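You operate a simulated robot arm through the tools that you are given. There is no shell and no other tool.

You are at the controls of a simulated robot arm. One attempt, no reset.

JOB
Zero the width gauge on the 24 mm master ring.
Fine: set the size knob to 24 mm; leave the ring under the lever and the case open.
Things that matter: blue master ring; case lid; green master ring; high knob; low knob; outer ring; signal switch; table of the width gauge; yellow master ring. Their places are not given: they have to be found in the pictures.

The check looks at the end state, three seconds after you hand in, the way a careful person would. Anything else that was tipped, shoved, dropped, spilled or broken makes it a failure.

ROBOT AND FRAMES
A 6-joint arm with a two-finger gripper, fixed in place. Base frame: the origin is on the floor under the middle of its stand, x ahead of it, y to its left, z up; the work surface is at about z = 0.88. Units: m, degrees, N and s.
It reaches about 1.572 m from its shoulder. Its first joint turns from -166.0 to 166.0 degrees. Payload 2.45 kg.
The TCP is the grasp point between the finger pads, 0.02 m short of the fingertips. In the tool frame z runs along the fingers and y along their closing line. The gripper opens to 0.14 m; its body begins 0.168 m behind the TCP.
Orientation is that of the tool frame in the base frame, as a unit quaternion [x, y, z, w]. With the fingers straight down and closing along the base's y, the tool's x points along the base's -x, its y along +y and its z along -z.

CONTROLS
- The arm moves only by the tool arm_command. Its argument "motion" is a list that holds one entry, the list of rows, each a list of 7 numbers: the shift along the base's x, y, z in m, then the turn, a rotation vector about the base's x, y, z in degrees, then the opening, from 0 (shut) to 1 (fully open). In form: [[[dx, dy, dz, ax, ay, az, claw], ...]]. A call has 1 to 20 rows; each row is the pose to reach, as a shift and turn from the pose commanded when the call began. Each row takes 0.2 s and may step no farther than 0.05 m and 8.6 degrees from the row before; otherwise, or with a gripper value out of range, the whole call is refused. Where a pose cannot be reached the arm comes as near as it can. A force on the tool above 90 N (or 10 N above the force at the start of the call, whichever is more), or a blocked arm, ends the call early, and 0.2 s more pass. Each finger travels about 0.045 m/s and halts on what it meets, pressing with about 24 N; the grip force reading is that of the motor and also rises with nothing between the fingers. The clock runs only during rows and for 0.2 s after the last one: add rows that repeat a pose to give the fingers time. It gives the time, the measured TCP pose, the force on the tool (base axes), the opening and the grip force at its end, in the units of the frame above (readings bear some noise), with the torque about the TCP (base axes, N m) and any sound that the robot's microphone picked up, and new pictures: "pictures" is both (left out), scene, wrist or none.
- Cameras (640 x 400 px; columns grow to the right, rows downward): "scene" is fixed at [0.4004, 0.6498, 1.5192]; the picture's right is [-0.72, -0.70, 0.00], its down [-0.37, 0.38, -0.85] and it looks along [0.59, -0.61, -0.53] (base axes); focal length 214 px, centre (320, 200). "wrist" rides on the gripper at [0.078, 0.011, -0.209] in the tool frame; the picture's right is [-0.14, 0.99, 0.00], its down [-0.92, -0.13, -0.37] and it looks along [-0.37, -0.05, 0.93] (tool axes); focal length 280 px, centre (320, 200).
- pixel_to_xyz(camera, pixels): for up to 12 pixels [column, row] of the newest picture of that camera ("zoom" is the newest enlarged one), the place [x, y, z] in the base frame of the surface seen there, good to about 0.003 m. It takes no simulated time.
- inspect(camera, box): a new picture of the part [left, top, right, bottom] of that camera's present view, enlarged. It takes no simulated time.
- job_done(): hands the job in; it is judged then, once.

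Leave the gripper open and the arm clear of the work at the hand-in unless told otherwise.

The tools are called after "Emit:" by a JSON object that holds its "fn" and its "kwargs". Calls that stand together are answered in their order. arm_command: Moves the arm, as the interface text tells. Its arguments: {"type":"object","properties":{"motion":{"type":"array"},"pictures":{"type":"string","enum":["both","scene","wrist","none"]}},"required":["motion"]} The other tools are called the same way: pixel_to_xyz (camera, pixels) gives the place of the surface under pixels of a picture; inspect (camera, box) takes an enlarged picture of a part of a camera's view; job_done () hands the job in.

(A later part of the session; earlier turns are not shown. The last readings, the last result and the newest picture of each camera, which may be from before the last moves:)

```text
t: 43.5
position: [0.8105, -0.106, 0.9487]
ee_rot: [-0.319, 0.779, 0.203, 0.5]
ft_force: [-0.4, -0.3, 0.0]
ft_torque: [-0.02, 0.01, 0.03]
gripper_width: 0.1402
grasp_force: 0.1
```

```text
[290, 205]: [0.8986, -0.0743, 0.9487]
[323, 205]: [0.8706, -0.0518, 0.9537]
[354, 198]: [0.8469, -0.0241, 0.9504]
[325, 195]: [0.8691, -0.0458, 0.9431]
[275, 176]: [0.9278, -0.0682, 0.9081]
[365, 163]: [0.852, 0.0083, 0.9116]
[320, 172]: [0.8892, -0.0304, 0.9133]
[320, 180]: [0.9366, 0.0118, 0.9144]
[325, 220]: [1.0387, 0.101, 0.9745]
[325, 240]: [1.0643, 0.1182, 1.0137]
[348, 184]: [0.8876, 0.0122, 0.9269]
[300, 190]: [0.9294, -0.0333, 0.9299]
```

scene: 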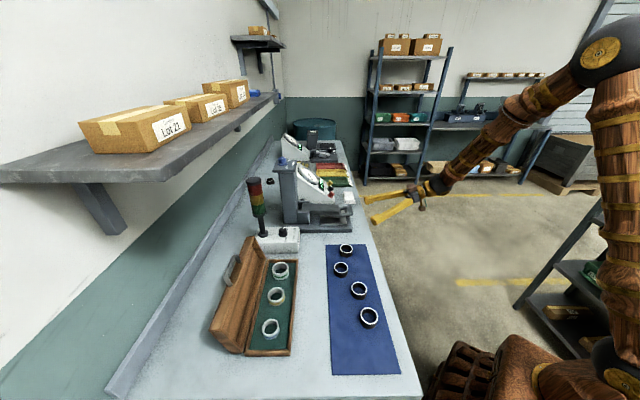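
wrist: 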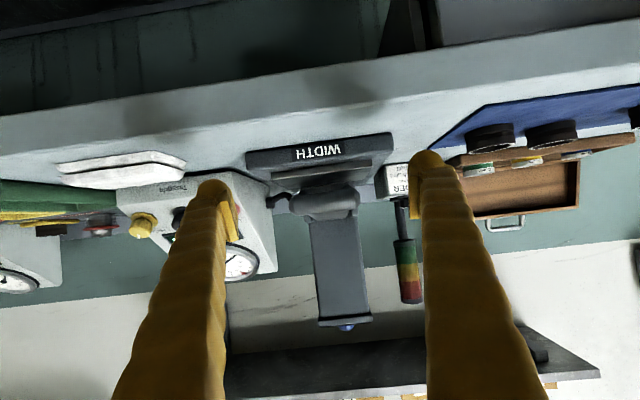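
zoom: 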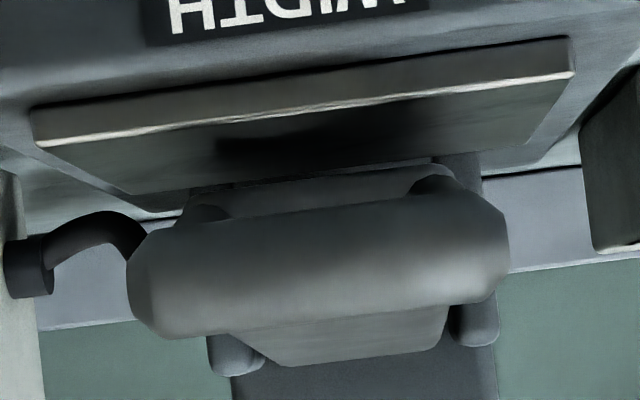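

The crossbar spans about 0.08 m (u 0.605–0.69), centred near v 0.593, z 0.952; the gap under the fork is only about 15 mm, so the lever must be lifted. I'll raise, go to 40° tilt, then put the pads beside the crossbar's ends.

Emit:
{"fn": "arm_command", "kwargs": {"motion": [[[0.0, 0.0, 0.03, -3.5, 3.56, 0, 0.85], [0.011, 0.0095, 0.055, -7.0, 7.12, 0, 0.8], [0.022, 0.019, 0.07, -10.5, 10.7, 0, 0.8], [0.033, 0.0285, 0.0715, -14.0, 14.2, 0, 0.8], [0.0441, 0.0379, 0.0715, -17.55, 17.8, 0, 0.8], [0.0441, 0.0379, 0.0715, -17.55, 17.8, 0, 0.8]]]}}

Emit:
{"fn": "pixel_to_xyz", "kwargs": {"camera": "wrist", "pixels": [[320, 150], [300, 152], [345, 147], [320, 160], [290, 155], [350, 145], [320, 145], [320, 170], [320, 180], [325, 200]]}}

Emit:
{"fn": "inspect", "kwargs": {"camera": "wrist", "box": [220, 100, 420, 240]}}

```text
t: 44.9
position: [0.8534, -0.0696, 1.0171]
ee_rot: [-0.356, 0.87, 0.128, 0.318]
ft_force: [0.8, 0.0, -0.3]
ft_torque: [0.01, 0.0, -0.02]
gripper_width: 0.1121
grasp_force: 0.0
```

scene: 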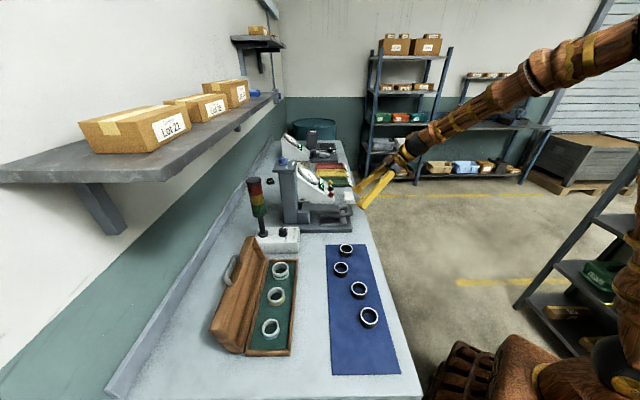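
wrist: 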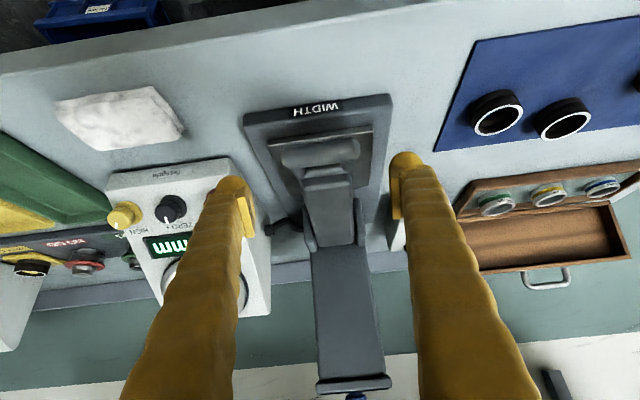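

```text
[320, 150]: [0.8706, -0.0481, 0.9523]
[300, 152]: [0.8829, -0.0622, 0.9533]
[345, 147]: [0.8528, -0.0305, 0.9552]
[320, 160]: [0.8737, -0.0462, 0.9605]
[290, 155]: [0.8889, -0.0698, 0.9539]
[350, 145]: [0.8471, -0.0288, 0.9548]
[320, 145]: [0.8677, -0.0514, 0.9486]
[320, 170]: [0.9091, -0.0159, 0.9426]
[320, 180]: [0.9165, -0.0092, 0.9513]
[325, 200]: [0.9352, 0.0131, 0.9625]
```

```text
2.86 times, centred on (320, 170) of wrist
```

zoom: 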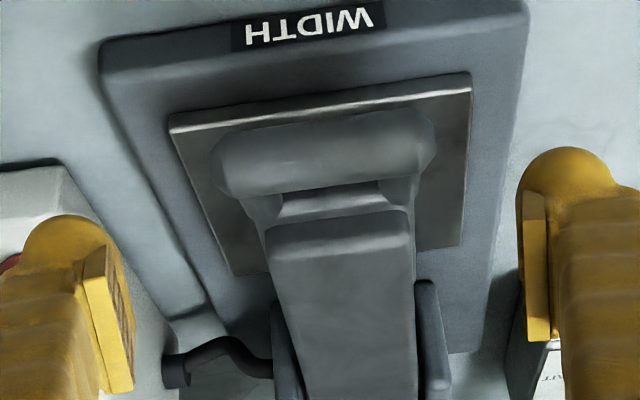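

The crossbar is centred at column 321 between the pads. Lower onto it so the pads sit at its two ends, then close.

Emit:
{"fn": "arm_command", "kwargs": {"motion": [[[0.0075, 0.0078, -0.0225, 0, 0, 0, 0.8], [0.015, 0.0155, -0.045, 0, 0, 0, 0.8], [0.0221, 0.0232, -0.0675, 0, 0, 0, 0.8], [0.0221, 0.0232, -0.0675, 0, 0, 0, 0.8]]]}}

Emit:
{"fn": "inspect", "kwargs": {"camera": "wrist", "box": [220, 120, 420, 240]}}

Emit:
{"fn": "inspect", "kwargs": {"camera": "scene", "box": [300, 180, 380, 240]}}

```text
t: 45.9
position: [0.8765, -0.0458, 0.9498]
ee_rot: [-0.357, 0.869, 0.129, 0.319]
ft_force: [-0.1, 0.3, -0.2]
ft_torque: [-0.01, 0.02, -0.01]
gripper_width: 0.1119
grasp_force: 0.1
```

scene: 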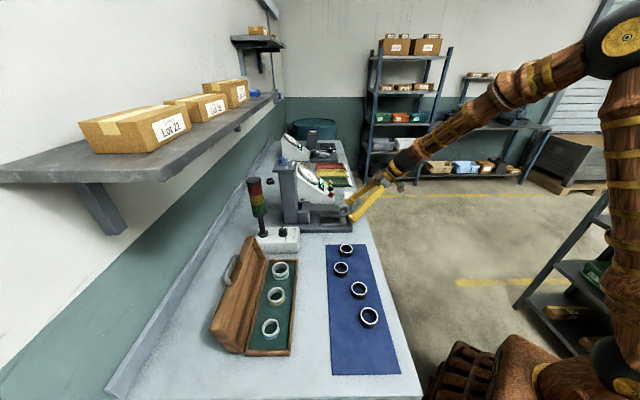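
wrist: 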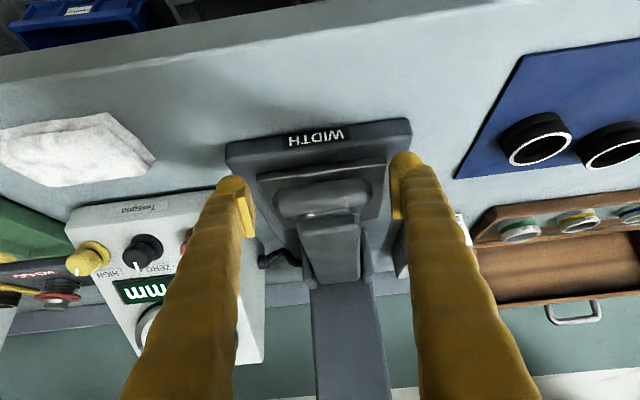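

```text
3.20 times, centred on (320, 180) of wrist
```

zoom: 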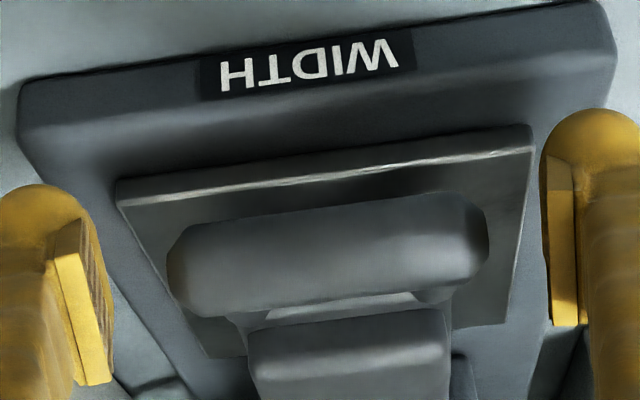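

```text
6.67 times, centred on (340, 210) of scene
```

zoom: 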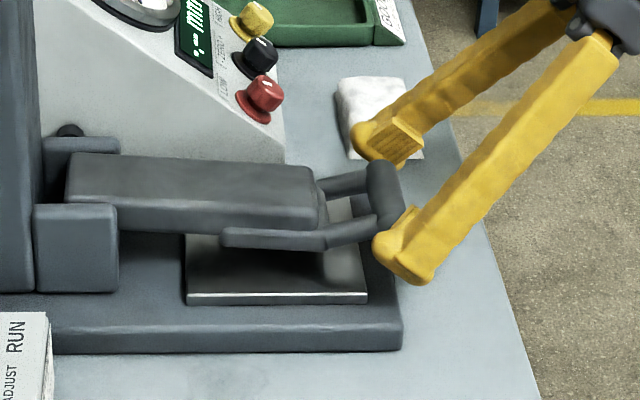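

The bar projects exactly at the TCP pixel (322,196). Close on its ends.

Emit:
{"fn": "arm_command", "kwargs": {"motion": [[[0, 0, 0, 0, 0, 0, 0.6], [0, 0, 0, 0, 0, 0, 0.4], [0, 0, 0, 0, 0, 0, 0.4], [0, 0, 0, 0, 0, 0, 0.4]]], "pictures": "wrist"}}

```text
t: 46.9
position: [0.8741, -0.0439, 0.9488]
ee_rot: [-0.357, 0.869, 0.129, 0.319]
ft_force: [-20.0, 15.6, 1.8]
ft_torque: [0.14, 0.04, 0.14]
gripper_width: 0.078
grasp_force: 41.1
```

wrist: 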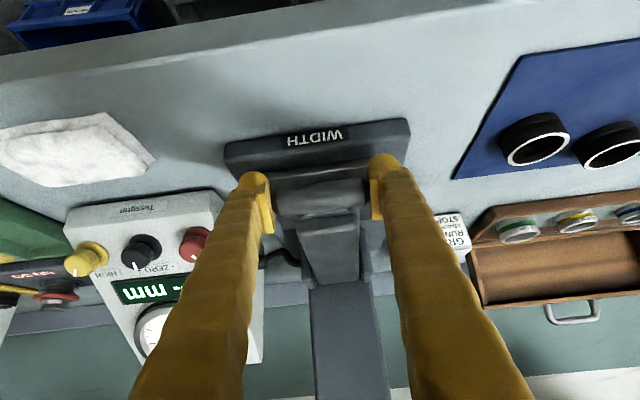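

Gripped (0.078 m) with 25 N toward -u; I shift 2 mm that way and lift the lever about 10°, reading the holding force.

Emit:
{"fn": "arm_command", "kwargs": {"motion": [[[-0.0012, 0.0012, 0.0, 0, 0, 0, 0.4], [-0.0012, 0.0014, 0.009, 0, 0, 0, 0.4], [-0.0008, 0.0018, 0.018, 0, 0, 0, 0.4], [0.0, 0.0026, 0.027, 0, 0, 0, 0.4], [0.0009, 0.0033, 0.036, 0, 0, 0, 0.4], [0.0009, 0.0033, 0.036, 0, 0, 0, 0.4]]]}}

Emit:
{"fn": "inspect", "kwargs": {"camera": "scene", "box": [290, 150, 380, 240]}}

```text
t: 48.3
position: [0.8771, -0.0423, 0.9857]
ee_rot: [-0.356, 0.869, 0.128, 0.319]
ft_force: [13.2, -18.7, -4.6]
ft_torque: [-0.34, 0.38, 0.12]
gripper_width: 0.0778
grasp_force: 45.2
```

scene: 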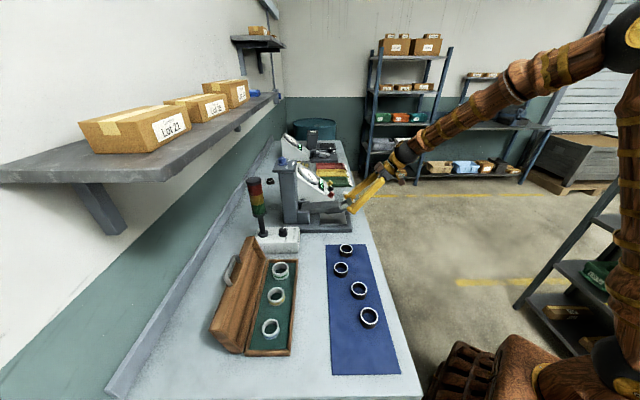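
wrist: 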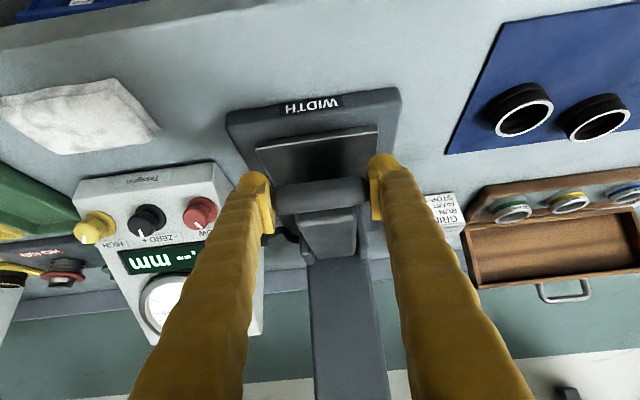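

```text
4.44 times, centred on (335, 195) of scene
```

zoom: 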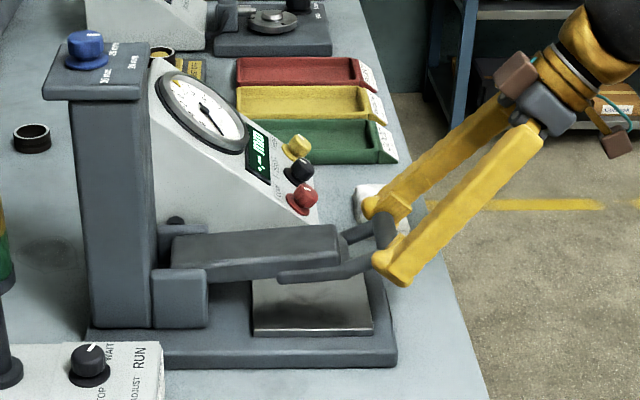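

The lever pivots easily; the holding force is only about 5 N. Continue the arc to about 30°.

Emit:
{"fn": "arm_command", "kwargs": {"motion": [[[0.0036, 0.0015, 0.0178, 0, 0, 0, 0.4], [0.0076, 0.0047, 0.0352, 0, 0, 0, 0.4], [0.0123, 0.0093, 0.0521, 0, 0, 0, 0.4], [0.0181, 0.015, 0.0683, 0, 0, 0, 0.4], [0.0181, 0.015, 0.0683, 0, 0, 0, 0.4]]]}}

Emit:
{"fn": "inspect", "kwargs": {"camera": "scene", "box": [290, 150, 380, 240]}}

```text
t: 49.5
position: [0.894, -0.0255, 1.0526]
ee_rot: [-0.357, 0.869, 0.13, 0.318]
ft_force: [-13.9, 18.0, -7.6]
ft_torque: [-0.3, 0.58, 0.24]
gripper_width: 0.0778
grasp_force: 44.9
```

scene: 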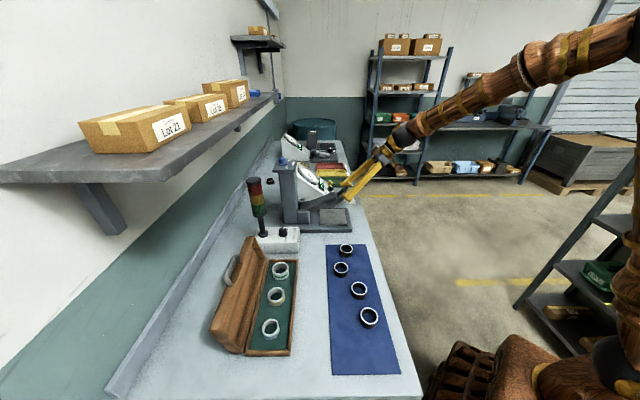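
wrist: 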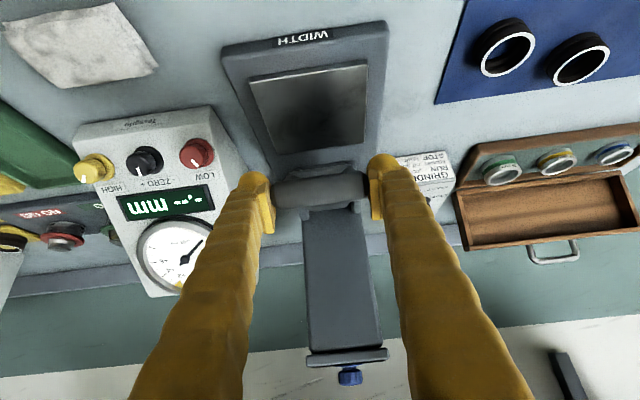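

```text
4.44 times, centred on (335, 195) of scene
```

zoom: 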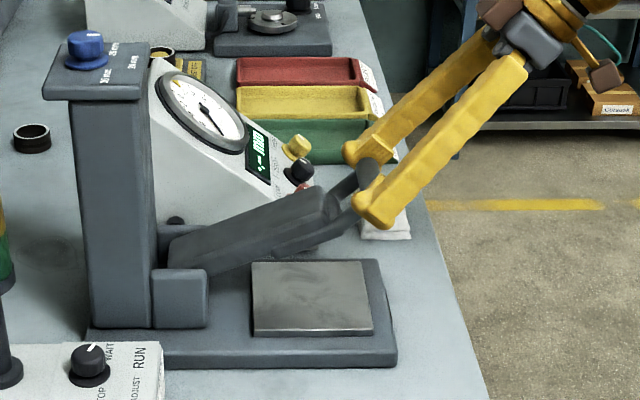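

Continue raising the lever toward 60°.

Emit:
{"fn": "arm_command", "kwargs": {"motion": [[[0.0058, 0.0077, 0.0155, 0, 0, 0, 0.4], [0.0134, 0.0152, 0.0301, 0, 0, 0, 0.4], [0.0219, 0.0236, 0.0437, 0, 0, 0, 0.4], [0.0313, 0.0329, 0.0562, 0, 0, 0, 0.4], [0.0414, 0.0428, 0.0676, 0, 0, 0, 0.4], [0.0522, 0.0534, 0.0776, 0, 0, 0, 0.4], [0.0522, 0.0534, 0.0776, 0, 0, 0, 0.4]]]}}

Emit:
{"fn": "inspect", "kwargs": {"camera": "scene", "box": [280, 130, 380, 240]}}

```text
t: 51.1
position: [0.9461, 0.0267, 1.1339]
ee_rot: [-0.356, 0.868, 0.128, 0.32]
ft_force: [-12.5, -12.0, 18.4]
ft_torque: [-0.54, 0.3, 0.13]
gripper_width: 0.0781
grasp_force: 45.1
```

scene: 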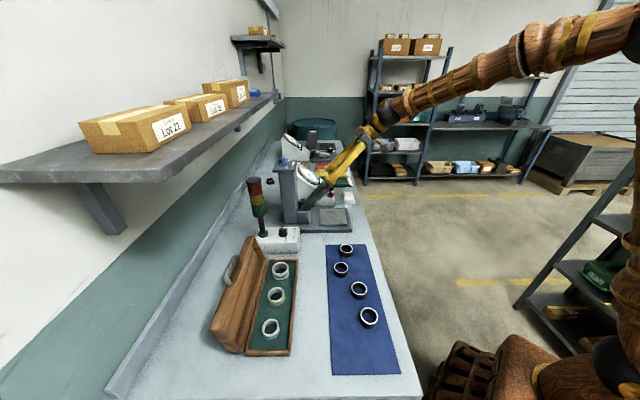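
wrist: 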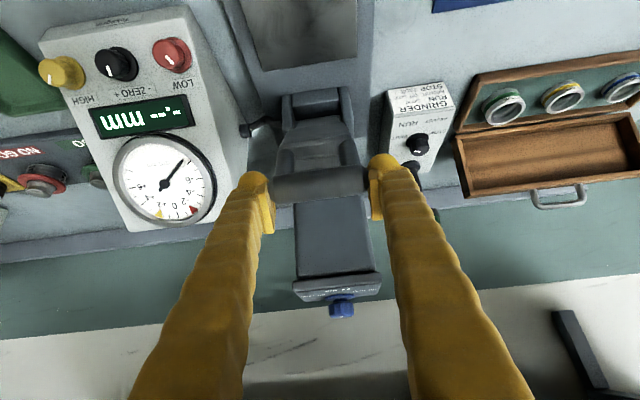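

```text
3.64 times, centred on (330, 185) of scene
```

zoom: 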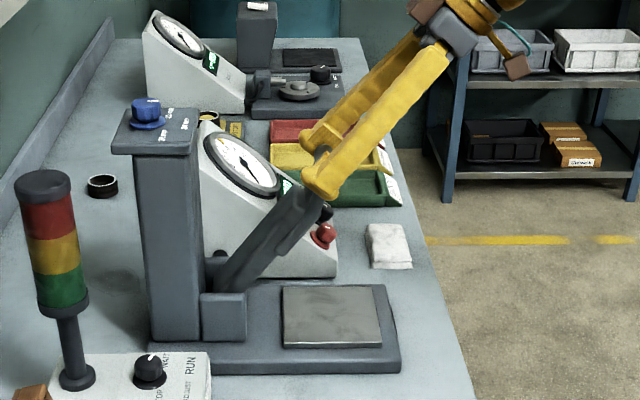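

At about 60° a restoring force of roughly 6 N remains. I'll go on toward 80° to find whether the lever parks against a stop.

Emit:
{"fn": "arm_command", "kwargs": {"motion": [[[0.005, 0.005, 0.007, 0, 0, 0, 0.4], [0.0103, 0.0101, 0.0117, 0, 0, 0, 0.4], [0.0162, 0.016, 0.0155, 0, 0, 0, 0.4], [0.0221, 0.0218, 0.0189, 0, 0, 0, 0.4], [0.0282, 0.0278, 0.022, 0, 0, 0, 0.4], [0.0343, 0.0338, 0.0247, 0, 0, 0, 0.4], [0.0343, 0.0338, 0.0247, 0, 0, 0, 0.4]]]}}

Emit:
{"fn": "inspect", "kwargs": {"camera": "scene", "box": [280, 130, 380, 240]}}

```text
t: 52.7
position: [0.9817, 0.0612, 1.1576]
ee_rot: [-0.356, 0.869, 0.128, 0.319]
ft_force: [-13.8, -4.7, 18.6]
ft_torque: [-0.56, 0.98, 0.12]
gripper_width: 0.0784
grasp_force: 45.1
```

scene: 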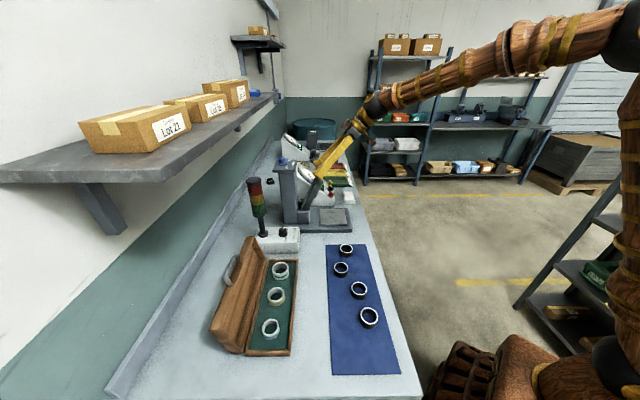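
wrist: 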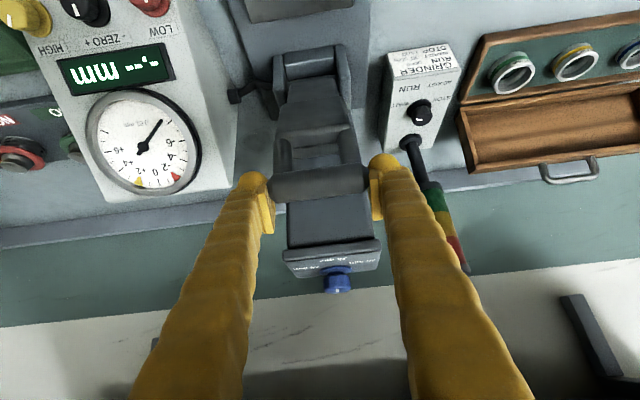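

```text
3.64 times, centred on (330, 185) of scene
```

zoom: 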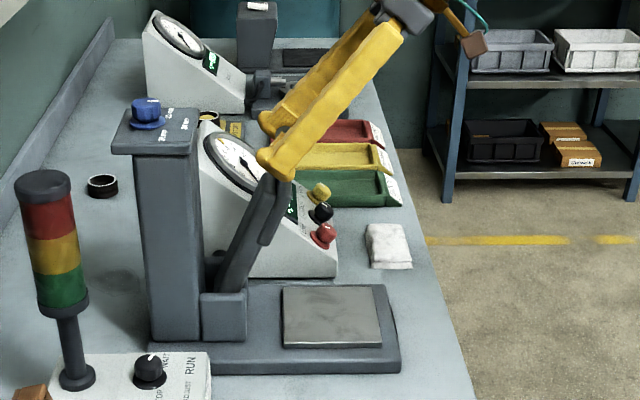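

At 75° it still pushes back slightly. I'll go to about 84°, just short of the column, and read the force.

Emit:
{"fn": "arm_command", "kwargs": {"motion": [[[0.0063, 0.0062, 0.004, 0, 0, 0, 0.4], [0.0126, 0.0124, 0.0063, 0, 0, 0, 0.4], [0.0185, 0.0183, 0.008, 0, 0, 0, 0.4], [0.024, 0.0237, 0.009, 0, 0, 0, 0.4], [0.024, 0.0237, 0.009, 0, 0, 0, 0.4]]]}}

Emit:
{"fn": "inspect", "kwargs": {"camera": "scene", "box": [280, 130, 380, 240]}}

```text
t: 53.9
position: [1.0025, 0.0849, 1.1653]
ee_rot: [-0.356, 0.869, 0.129, 0.319]
ft_force: [-18.2, 8.3, 13.1]
ft_torque: [-0.61, 1.1, -0.17]
gripper_width: 0.0787
grasp_force: 45.2
```

scene: 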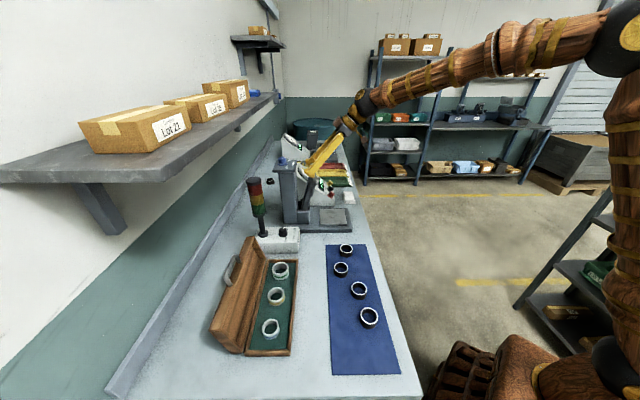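
wrist: 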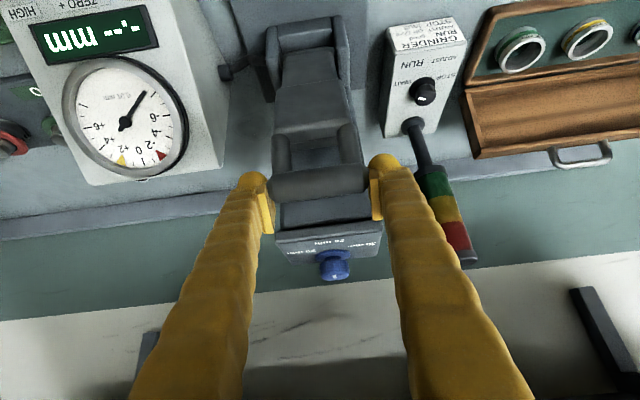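

```text
3.64 times, centred on (330, 185) of scene
```

zoom: 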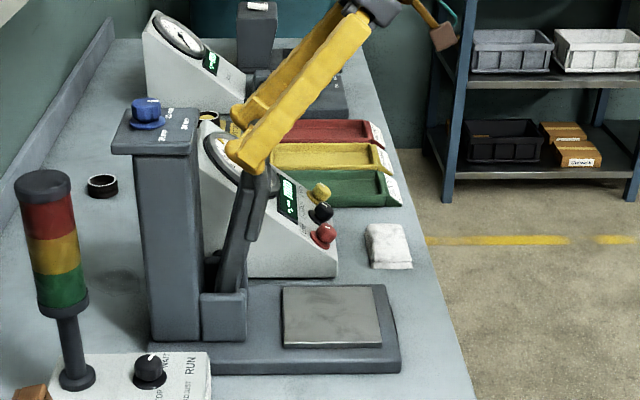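

The restoring force stays near 5 N at every angle, which looks like hinge friction rather than weight. To tell, I reverse by 8 mm and see whether the force changes sign.

Emit:
{"fn": "arm_command", "kwargs": {"motion": [[[-0.0028, -0.0028, -0.0004, 0, 0, 0, 0.4], [-0.0056, -0.0055, -0.0009, 0, 0, 0, 0.4], [-0.0056, -0.0055, -0.0009, 0, 0, 0, 0.4]]], "pictures": "none"}}

Emit:
{"fn": "arm_command", "kwargs": {"motion": [[[0, 0, 0, 0, 0, 0, 0.4], [0, 0, 0, 0, 0, 0, 0.4]]], "pictures": "none"}}

```text
t: 54.7
position: [0.9976, 0.0791, 1.1648]
ee_rot: [-0.357, 0.869, 0.129, 0.318]
ft_force: [-17.4, 23.8, 7.4]
ft_torque: [0.92, -0.7, -0.28]
gripper_width: 0.0785
grasp_force: 44.9
```

```text
t: 55.3
position: [0.9987, 0.078, 1.1636]
ee_rot: [-0.356, 0.869, 0.129, 0.319]
ft_force: [-24.1, 28.1, 5.1]
ft_torque: [0.54, -0.21, -0.24]
gripper_width: 0.0787
grasp_force: 44.8
```

The force flipped sign, so it's mostly friction of the pads on the bar; the lever itself resists very little near vertical. I'll look at how close the bar and fingers are to the column's top plate before deciding how far to lean it.

Emit:
{"fn": "arm_command", "kwargs": {"motion": [[[0, 0, 0, 0, 0, 0, 0.4]]], "pictures": "both"}}

Emit:
{"fn": "inspect", "kwargs": {"camera": "wrist", "box": [230, 100, 420, 290]}}

Emit:
{"fn": "inspect", "kwargs": {"camera": "scene", "box": [270, 140, 350, 230]}}

```text
t: 55.7
position: [0.9979, 0.079, 1.1645]
ee_rot: [-0.358, 0.868, 0.13, 0.318]
ft_force: [-29.1, 28.3, 4.6]
ft_torque: [0.15, 0.25, -0.33]
gripper_width: 0.0785
grasp_force: 45.3
```

scene: 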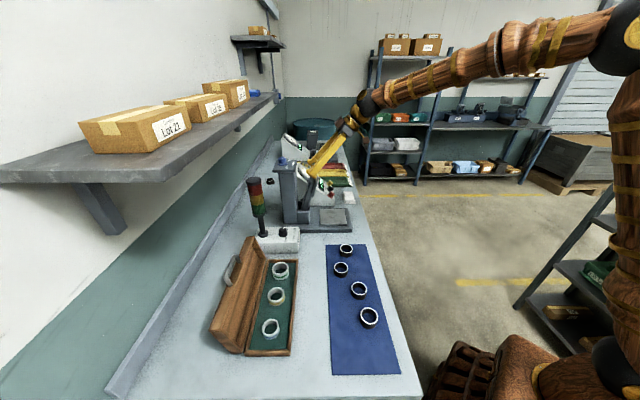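
wrist: 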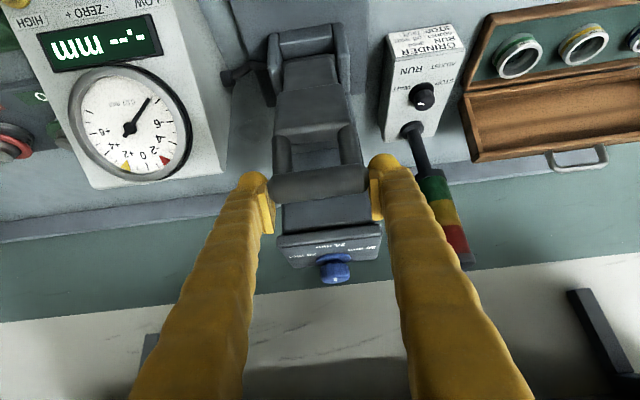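

```text
2.11 times, centred on (325, 195) of wrist
```

zoom: 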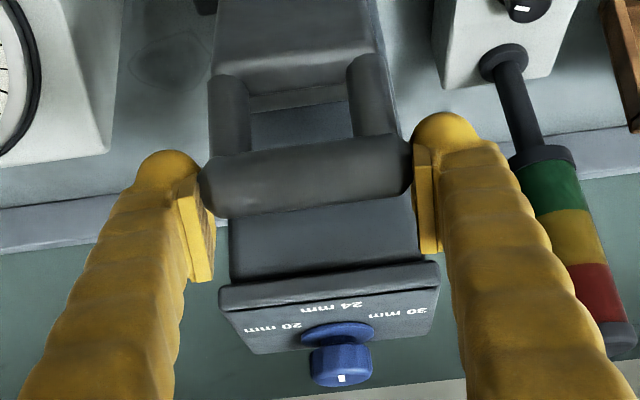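

```text
4.44 times, centred on (310, 185) of scene
```

zoom: 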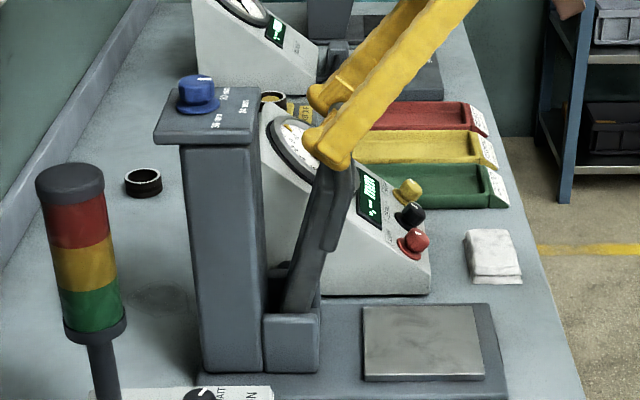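

I'll measure the gap between lever and column.

Emit:
{"fn": "pixel_to_xyz", "kwargs": {"camera": "zoom", "pixels": [[256, 100], [255, 135], [252, 200], [255, 300], [295, 290], [320, 220], [330, 195], [290, 330], [240, 130], [265, 345], [310, 280], [425, 340]]}}

Emit:
{"fn": "pixel_to_xyz", "kwargs": {"camera": "wrist", "pixels": [[327, 232], [327, 212], [327, 186], [300, 235], [365, 228], [310, 70], [310, 100], [350, 65], [275, 60], [310, 35]]}}

```text
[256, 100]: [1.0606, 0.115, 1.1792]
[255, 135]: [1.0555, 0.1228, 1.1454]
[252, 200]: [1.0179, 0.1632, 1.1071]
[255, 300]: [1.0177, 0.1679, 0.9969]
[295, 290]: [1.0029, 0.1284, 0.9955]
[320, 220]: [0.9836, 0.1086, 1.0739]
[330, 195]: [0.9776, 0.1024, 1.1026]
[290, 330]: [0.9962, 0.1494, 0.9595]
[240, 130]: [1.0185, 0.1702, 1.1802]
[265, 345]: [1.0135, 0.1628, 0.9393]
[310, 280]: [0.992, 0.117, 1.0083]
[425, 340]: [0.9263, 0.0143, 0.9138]
```

```text
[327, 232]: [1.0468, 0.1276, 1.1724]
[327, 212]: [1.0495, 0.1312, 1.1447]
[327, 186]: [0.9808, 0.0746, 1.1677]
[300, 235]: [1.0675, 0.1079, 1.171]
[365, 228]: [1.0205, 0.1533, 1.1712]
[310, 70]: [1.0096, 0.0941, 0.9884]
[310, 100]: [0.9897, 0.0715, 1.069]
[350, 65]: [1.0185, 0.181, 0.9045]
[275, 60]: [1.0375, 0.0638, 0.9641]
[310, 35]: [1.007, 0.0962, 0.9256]
```

The slab itself is at about 70–75°, with room left before the column (front face v 0.839; bar now v≈0.76). I'll raise it further to bar v≈0.80 in small steps, watching for a stop.

Emit:
{"fn": "arm_command", "kwargs": {"motion": [[[0.007, 0.0071, 0.0015, 0, 0, 0, 0.4], [0.014, 0.0142, 0.0026, 0, 0, 0, 0.4], [0.02, 0.0203, 0.003, 0, 0, 0, 0.4], [0.0255, 0.0258, 0.0032, 0, 0, 0, 0.4], [0.0255, 0.0258, 0.0032, 0, 0, 0, 0.4]]]}}

Emit:
{"fn": "inspect", "kwargs": {"camera": "scene", "box": [270, 140, 350, 230]}}

```text
t: 56.9
position: [1.024, 0.1027, 1.1672]
ee_rot: [-0.356, 0.869, 0.128, 0.319]
ft_force: [-1.5, -0.2, -0.2]
ft_torque: [0.0, -0.04, 0.0]
gripper_width: 0.0563
grasp_force: 0.0
```

scene: 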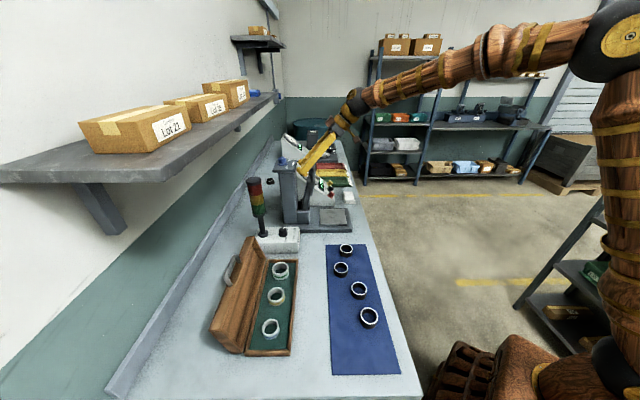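
wrist: 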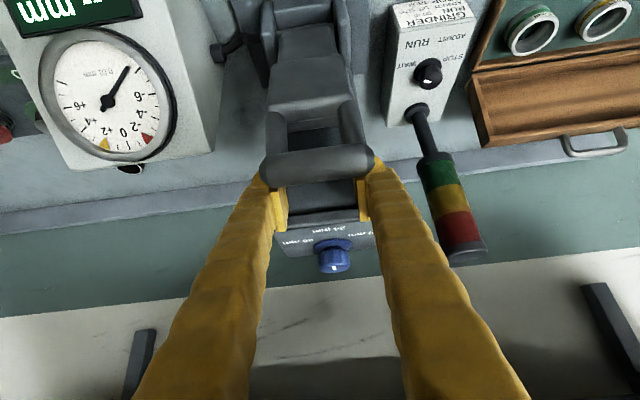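

```text
4.44 times, centred on (310, 185) of scene
```

zoom: 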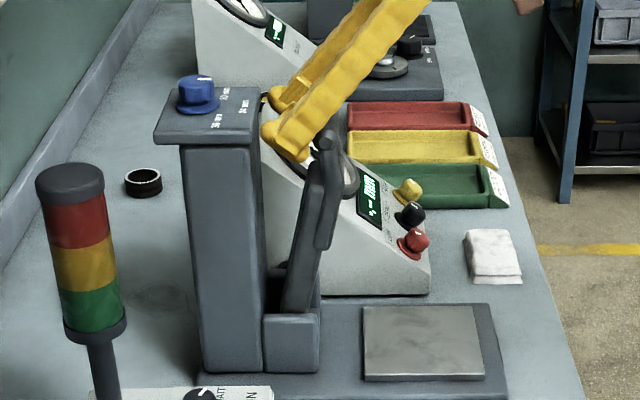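

The lever reached its own stop and the pads slid past the bar; force is now zero and the lever is standing up by itself. The fingertips are now behind the bar, so I lift straight up first, then see whether the lever stays.

Emit:
{"fn": "arm_command", "kwargs": {"motion": [[[0, 0, 0.012, 0, 0, 0, 0.4], [0, 0, 0.03, 0, 0, 0, 0.4], [0, 0, 0.06, 0, 0, 0, 0.4], [0, 0, 0.09, 0, 0, 0, 0.4], [0, 0, 0.09, 0, 0, 0, 0.4]]]}}

Emit:
{"fn": "inspect", "kwargs": {"camera": "scene", "box": [270, 140, 350, 230]}}

```text
t: 58.1
position: [1.0255, 0.1041, 1.2572]
ee_rot: [-0.356, 0.869, 0.127, 0.319]
ft_force: [0.1, -1.0, 0.0]
ft_torque: [0.02, 0.02, -0.02]
gripper_width: 0.0558
grasp_force: 0.0
```

scene: 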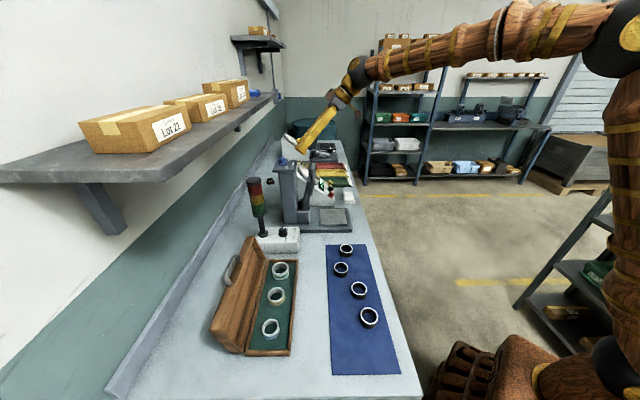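
wrist: 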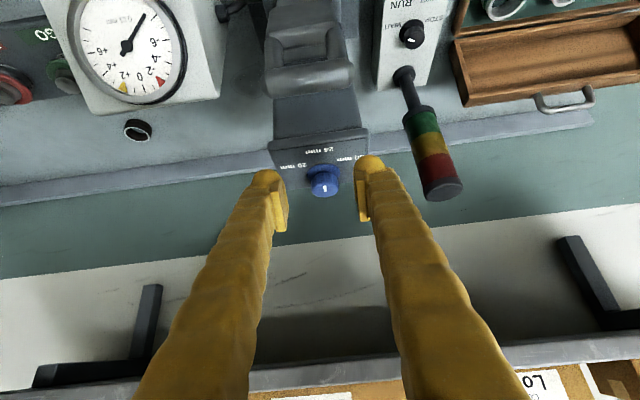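

```text
4.44 times, centred on (310, 185) of scene
```

zoom: 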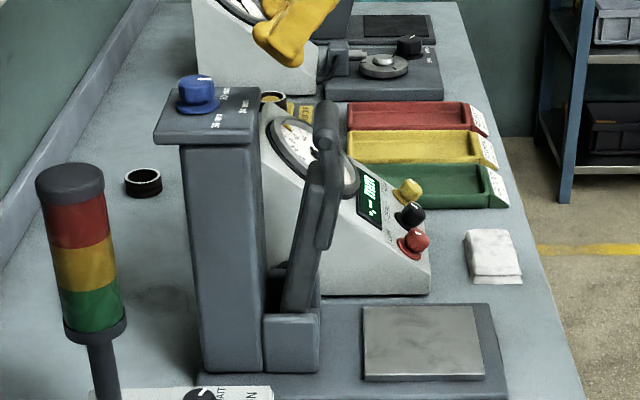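

The lever stays parked up by itself and the table plate is clear. I back off over the bar, then drop in front to look at the lever's underside and the table.

Emit:
{"fn": "arm_command", "kwargs": {"motion": [[[-0.03, -0.0296, 0.01, 0, 0, 0, 0.6], [-0.062, -0.061, 0.01, 0, 0, 0, 0.8], [-0.095, -0.0935, 0.005, 0, 0, 0, 1], [-0.128, -0.126, -0.01, 0, 0, 0, 1], [-0.157, -0.155, -0.04, 0, 0, 0, 1], [-0.18, -0.178, -0.077, 0, 0, 0, 1], [-0.2, -0.197, -0.117, 0, 0, 0, 1], [-0.2157, -0.2127, -0.157, 0, 0, 0, 1], [-0.2157, -0.2127, -0.157, 0, 0, 0, 1]]]}}

Emit:
{"fn": "inspect", "kwargs": {"camera": "wrist", "box": [230, 130, 420, 290]}}

```text
refused: row 5 steps farther than a row can; nothing moved
```

```text
2.50 times, centred on (325, 210) of wrist
```

zoom: 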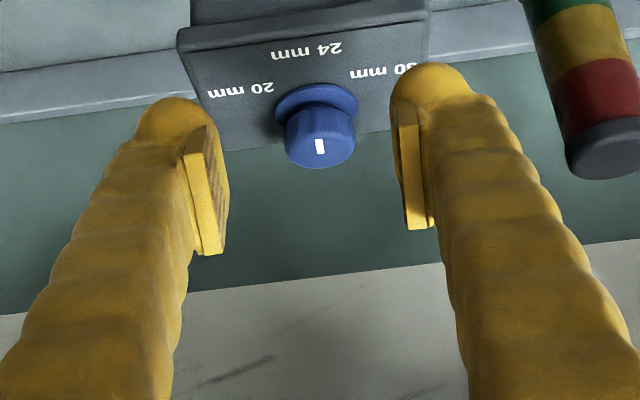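

The call was refused for one over-long step; I'll repeat it with smaller steps.

Emit:
{"fn": "arm_command", "kwargs": {"motion": [[[-0.03, -0.0296, 0.01, 0, 0, 0, 0.6], [-0.06, -0.0592, 0.01, 0, 0, 0, 0.8], [-0.09, -0.0888, 0.007, 0, 0, 0, 1], [-0.118, -0.1165, -0.008, 0, 0, 0, 1], [-0.143, -0.141, -0.035, 0, 0, 0, 1], [-0.165, -0.163, -0.07, 0, 0, 0, 1], [-0.185, -0.183, -0.106, 0, 0, 0, 1], [-0.202, -0.2, -0.135, 0, 0, 0, 1], [-0.2157, -0.2127, -0.157, 0, 0, 0, 1], [-0.2157, -0.2127, -0.157, 0, 0, 0, 1]]]}}

Emit:
{"fn": "inspect", "kwargs": {"camera": "wrist", "box": [240, 130, 410, 300]}}

```text
t: 60.3
position: [0.8062, -0.1087, 1.0999]
ee_rot: [-0.356, 0.869, 0.129, 0.319]
ft_force: [0.2, -0.5, -0.5]
ft_torque: [0.04, -0.03, 0.04]
gripper_width: 0.14
grasp_force: 0.1
```

scene: 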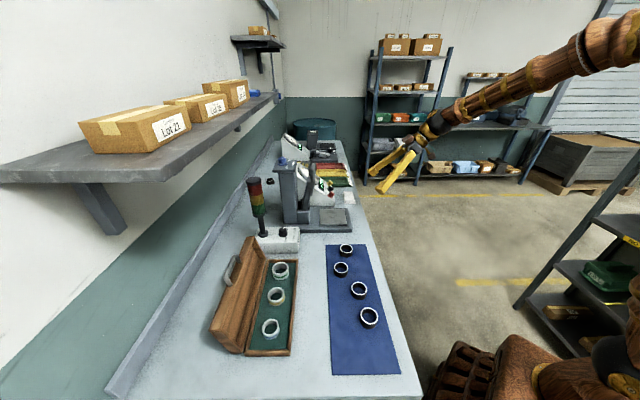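
wrist: 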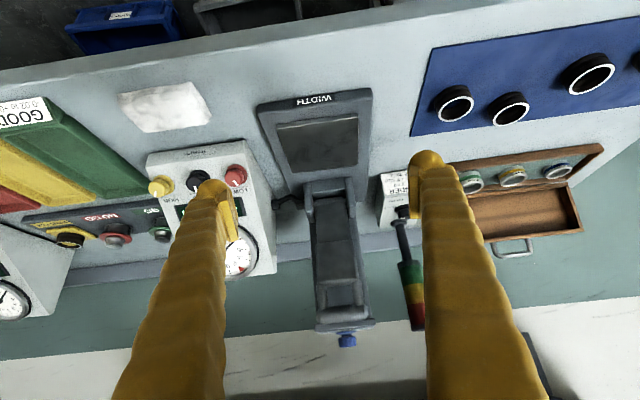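

```text
2.35 times, centred on (325, 215) of wrist
```

zoom: 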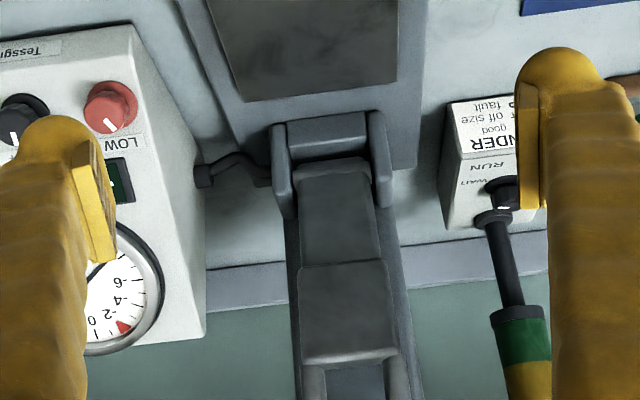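

The lever's underside has a thicker contact pad near its outer end. I'll measure the pad and the table corners.

Emit:
{"fn": "pixel_to_xyz", "kwargs": {"camera": "wrist", "pixels": [[333, 246], [336, 260], [338, 276], [318, 262], [354, 258], [330, 225], [279, 127], [357, 118], [291, 171], [357, 163], [318, 145], [325, 200]]}}

Emit:
{"fn": "inspect", "kwargs": {"camera": "scene", "box": [280, 150, 360, 240]}}

```text
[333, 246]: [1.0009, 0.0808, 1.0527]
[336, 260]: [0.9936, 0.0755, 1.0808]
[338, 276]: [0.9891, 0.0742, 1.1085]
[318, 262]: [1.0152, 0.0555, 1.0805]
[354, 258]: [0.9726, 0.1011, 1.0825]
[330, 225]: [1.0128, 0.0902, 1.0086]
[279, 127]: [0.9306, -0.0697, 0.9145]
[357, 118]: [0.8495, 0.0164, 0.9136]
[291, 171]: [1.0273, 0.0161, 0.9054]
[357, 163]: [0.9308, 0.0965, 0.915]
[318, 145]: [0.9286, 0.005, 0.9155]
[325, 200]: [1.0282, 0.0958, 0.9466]
```

```text
4.44 times, centred on (320, 195) of scene
```

zoom: 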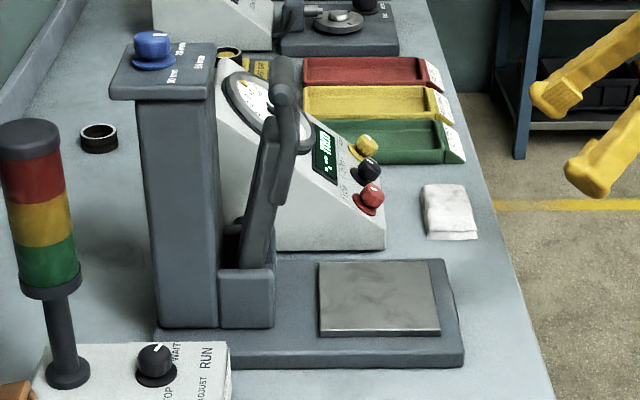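

The contact pad will come down around v 0.665, u 0.642, over the table centre (u 0.644, v 0.673, z 0.9145). That's where the ring goes: about (0.927,0.011). Now I move back to the case to fetch the yellow ring.

Emit:
{"fn": "arm_command", "kwargs": {"motion": [[[-0.0143, 0.0433, 0, 0, 0, 0, 1], [-0.0286, 0.0866, 0, 0, 0, 0, 1], [-0.0429, 0.1299, 0, 0, 0, 0, 1], [-0.0572, 0.1732, 0, 0, 0, 0, 1], [-0.0715, 0.2165, 0, 0, 0, 0, 1], [-0.0858, 0.2598, 0, 0, 0, 0, 1], [-0.1001, 0.3031, 0, 0, 0, 0, 1], [-0.1144, 0.3464, 0, 0, 0, 0, 1], [-0.1287, 0.3897, -0.01, 0, 0, 0, 1], [-0.143, 0.433, -0.02, 0, 0, 0, 1], [-0.143, 0.433, -0.02, 0, 0, 0, 1]]]}}

Emit:
{"fn": "inspect", "kwargs": {"camera": "wrist", "box": [230, 100, 420, 200]}}

```text
t: 62.7
position: [0.666, 0.3244, 1.0832]
ee_rot: [-0.356, 0.869, 0.129, 0.319]
ft_force: [0.6, -0.5, 0.8]
ft_torque: [0.02, 0.01, 0.03]
gripper_width: 0.1402
grasp_force: 0.1
```

scene: 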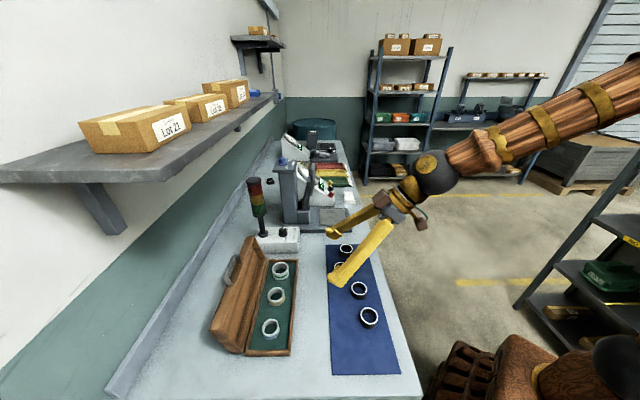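
wrist: 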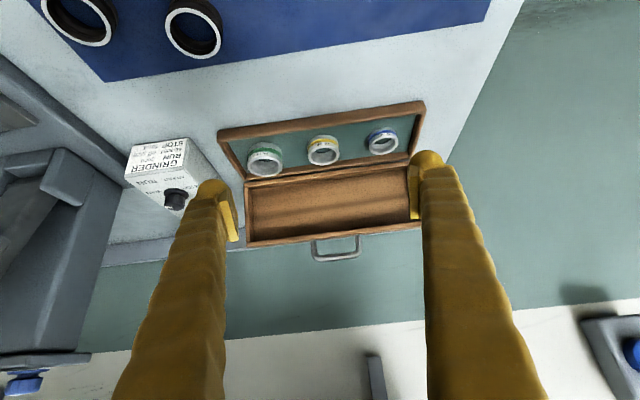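

```text
3.37 times, centred on (325, 150) of wrist
```

zoom: 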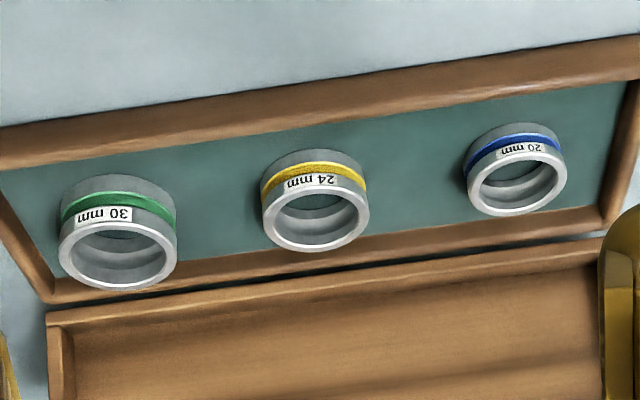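

I'll measure the rims of all three rings from this view.

Emit:
{"fn": "pixel_to_xyz", "kwargs": {"camera": "zoom", "pixels": [[266, 218], [366, 212], [316, 247], [317, 187], [280, 238], [350, 235], [62, 256], [173, 252], [117, 287], [471, 190], [562, 182], [517, 212]]}}

Emit:
{"fn": "inspect", "kwargs": {"camera": "scene", "box": [255, 270, 300, 315]}}

```text
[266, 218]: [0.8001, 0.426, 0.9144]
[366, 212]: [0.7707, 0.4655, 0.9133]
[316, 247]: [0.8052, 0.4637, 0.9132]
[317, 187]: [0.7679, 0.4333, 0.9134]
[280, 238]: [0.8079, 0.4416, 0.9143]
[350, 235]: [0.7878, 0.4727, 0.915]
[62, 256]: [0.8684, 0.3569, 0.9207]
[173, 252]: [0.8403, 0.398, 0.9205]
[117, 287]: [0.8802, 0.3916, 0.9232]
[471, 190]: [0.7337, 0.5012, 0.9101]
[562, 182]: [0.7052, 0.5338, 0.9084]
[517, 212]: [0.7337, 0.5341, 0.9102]
```

```text
8.89 times, centred on (278, 292) of scene
```

zoom: 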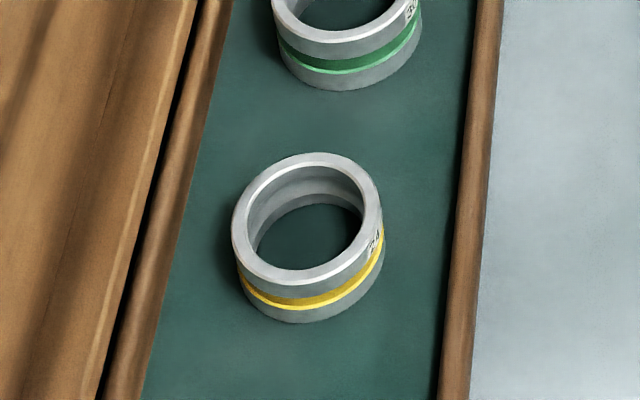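

Emit:
{"fn": "pixel_to_xyz", "kwargs": {"camera": "zoom", "pixels": [[238, 232], [375, 215], [318, 158], [294, 278], [262, 181], [362, 180], [255, 265], [350, 258], [234, 232], [383, 215], [318, 154], [300, 283]]}}

```text
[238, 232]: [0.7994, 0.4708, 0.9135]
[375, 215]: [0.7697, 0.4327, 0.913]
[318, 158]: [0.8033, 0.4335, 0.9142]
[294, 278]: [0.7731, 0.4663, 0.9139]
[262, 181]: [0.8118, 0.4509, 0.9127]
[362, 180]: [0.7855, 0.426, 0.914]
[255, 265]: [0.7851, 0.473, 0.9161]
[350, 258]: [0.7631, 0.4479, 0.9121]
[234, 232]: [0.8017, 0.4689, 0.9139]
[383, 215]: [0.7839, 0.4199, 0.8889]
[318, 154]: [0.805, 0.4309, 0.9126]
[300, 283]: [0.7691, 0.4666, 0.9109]
```

Ring centre about (0.787,0.449), outer diameter about 52 mm, with about 18 mm clear to each neighbour beyond the finger thickness. I move above it with 20° tilt and the fingers narrowed to 63 mm.

Emit:
{"fn": "arm_command", "kwargs": {"motion": [[[0.0243, 0.0249, -0.005, -2.8, 2.85, 0, 0.8], [0.0486, 0.0497, -0.015, -5.6, 5.7, 0, 0.6], [0.0729, 0.0746, -0.03, -8.4, 8.55, 0, 0.45], [0.0972, 0.0994, -0.05, -11.2, 11.4, 0, 0.45], [0.1215, 0.1243, -0.071, -14.04, 14.24, 0, 0.45], [0.1215, 0.1243, -0.071, -14.04, 14.24, 0, 0.45]]]}}

Emit:
{"fn": "inspect", "kwargs": {"camera": "wrist", "box": [220, 90, 420, 240]}}

```text
t: 64.1
position: [0.7878, 0.4482, 1.0094]
ee_rot: [-0.374, 0.911, 0.065, 0.163]
ft_force: [-0.6, -0.5, -0.2]
ft_torque: [-0.01, -0.02, 0.04]
gripper_width: 0.0628
grasp_force: 0.1
```

scene: 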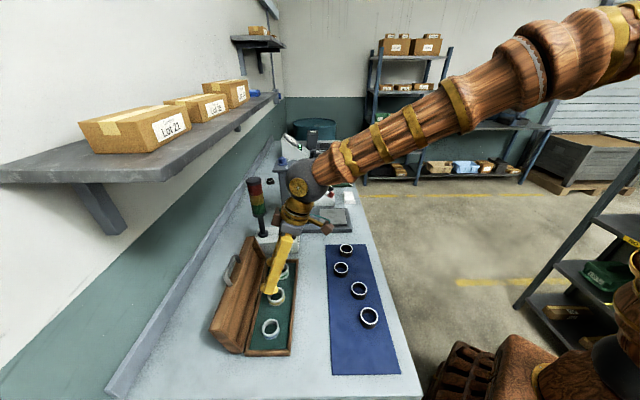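
wrist: 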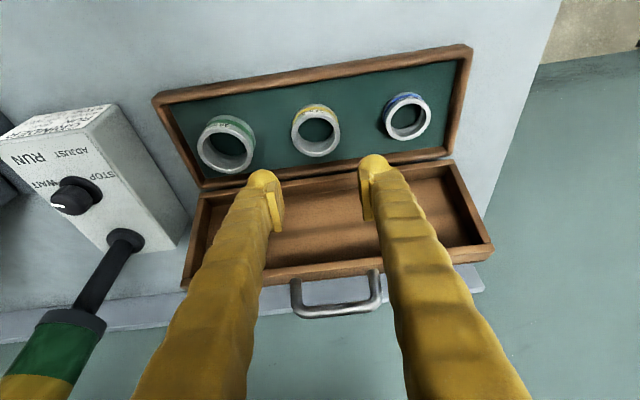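

```text
2.67 times, centred on (320, 165) of wrist
```

zoom: 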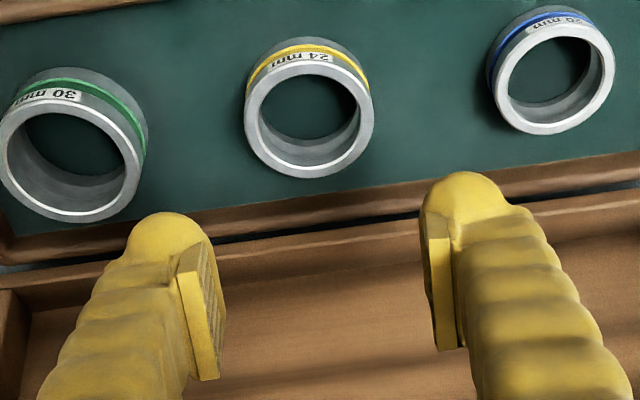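

The ring is within about 1–2 mm of directly below the TCP (predicted pixel (315.7,136.3), seen (315.9,135)). Lower to z 0.914 with the fingers around it.

Emit:
{"fn": "arm_command", "kwargs": {"motion": [[[-0.0011, -0.001, -0.03, 0, 0, 0, 0.45], [-0.0011, -0.001, -0.06, 0, 0, 0, 0.45], [-0.0011, -0.001, -0.08, 0, 0, 0, 0.45], [-0.0011, -0.001, -0.0955, 0, 0, 0, 0.45], [-0.0011, -0.001, -0.0955, 0, 0, 0, 0.45]]]}}

Emit:
{"fn": "inspect", "kwargs": {"camera": "wrist", "box": [220, 120, 420, 260]}}

Emit:
{"fn": "inspect", "kwargs": {"camera": "scene", "box": [245, 250, 325, 330]}}

```text
t: 65.3
position: [0.7846, 0.4475, 0.9143]
ee_rot: [-0.375, 0.91, 0.066, 0.162]
ft_force: [-0.2, 0.3, -0.3]
ft_torque: [0.0, -0.01, 0.04]
gripper_width: 0.063
grasp_force: 0.2
```

scene: 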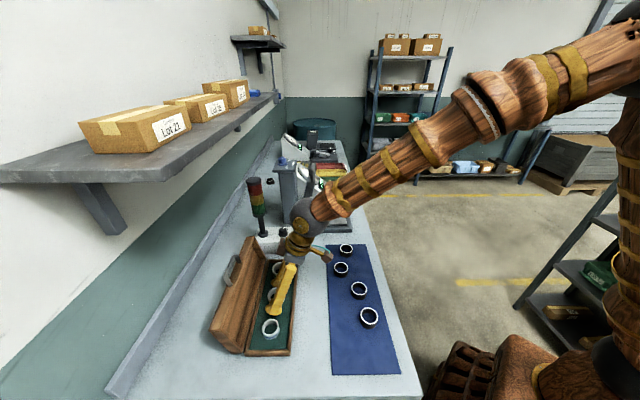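
wrist: 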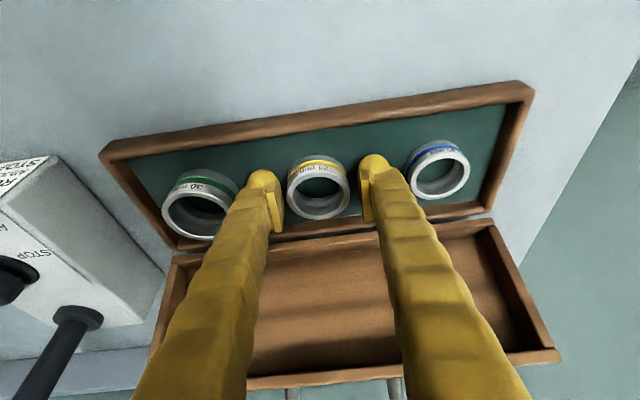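

```text
2.86 times, centred on (320, 190) of wrist
```

zoom: 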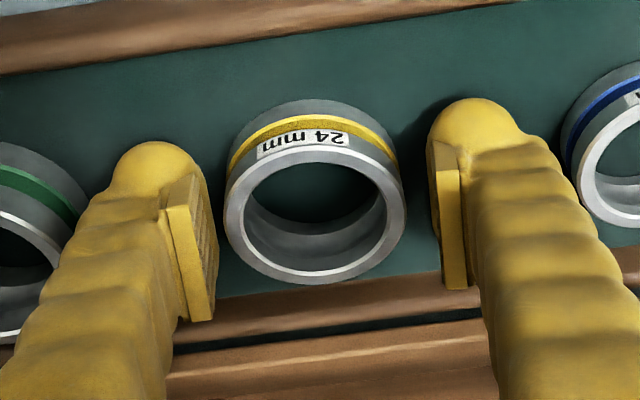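

```text
5.00 times, centred on (285, 290) of scene
```

zoom: 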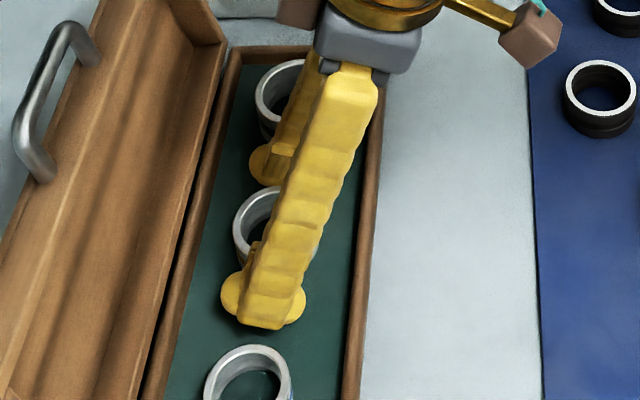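

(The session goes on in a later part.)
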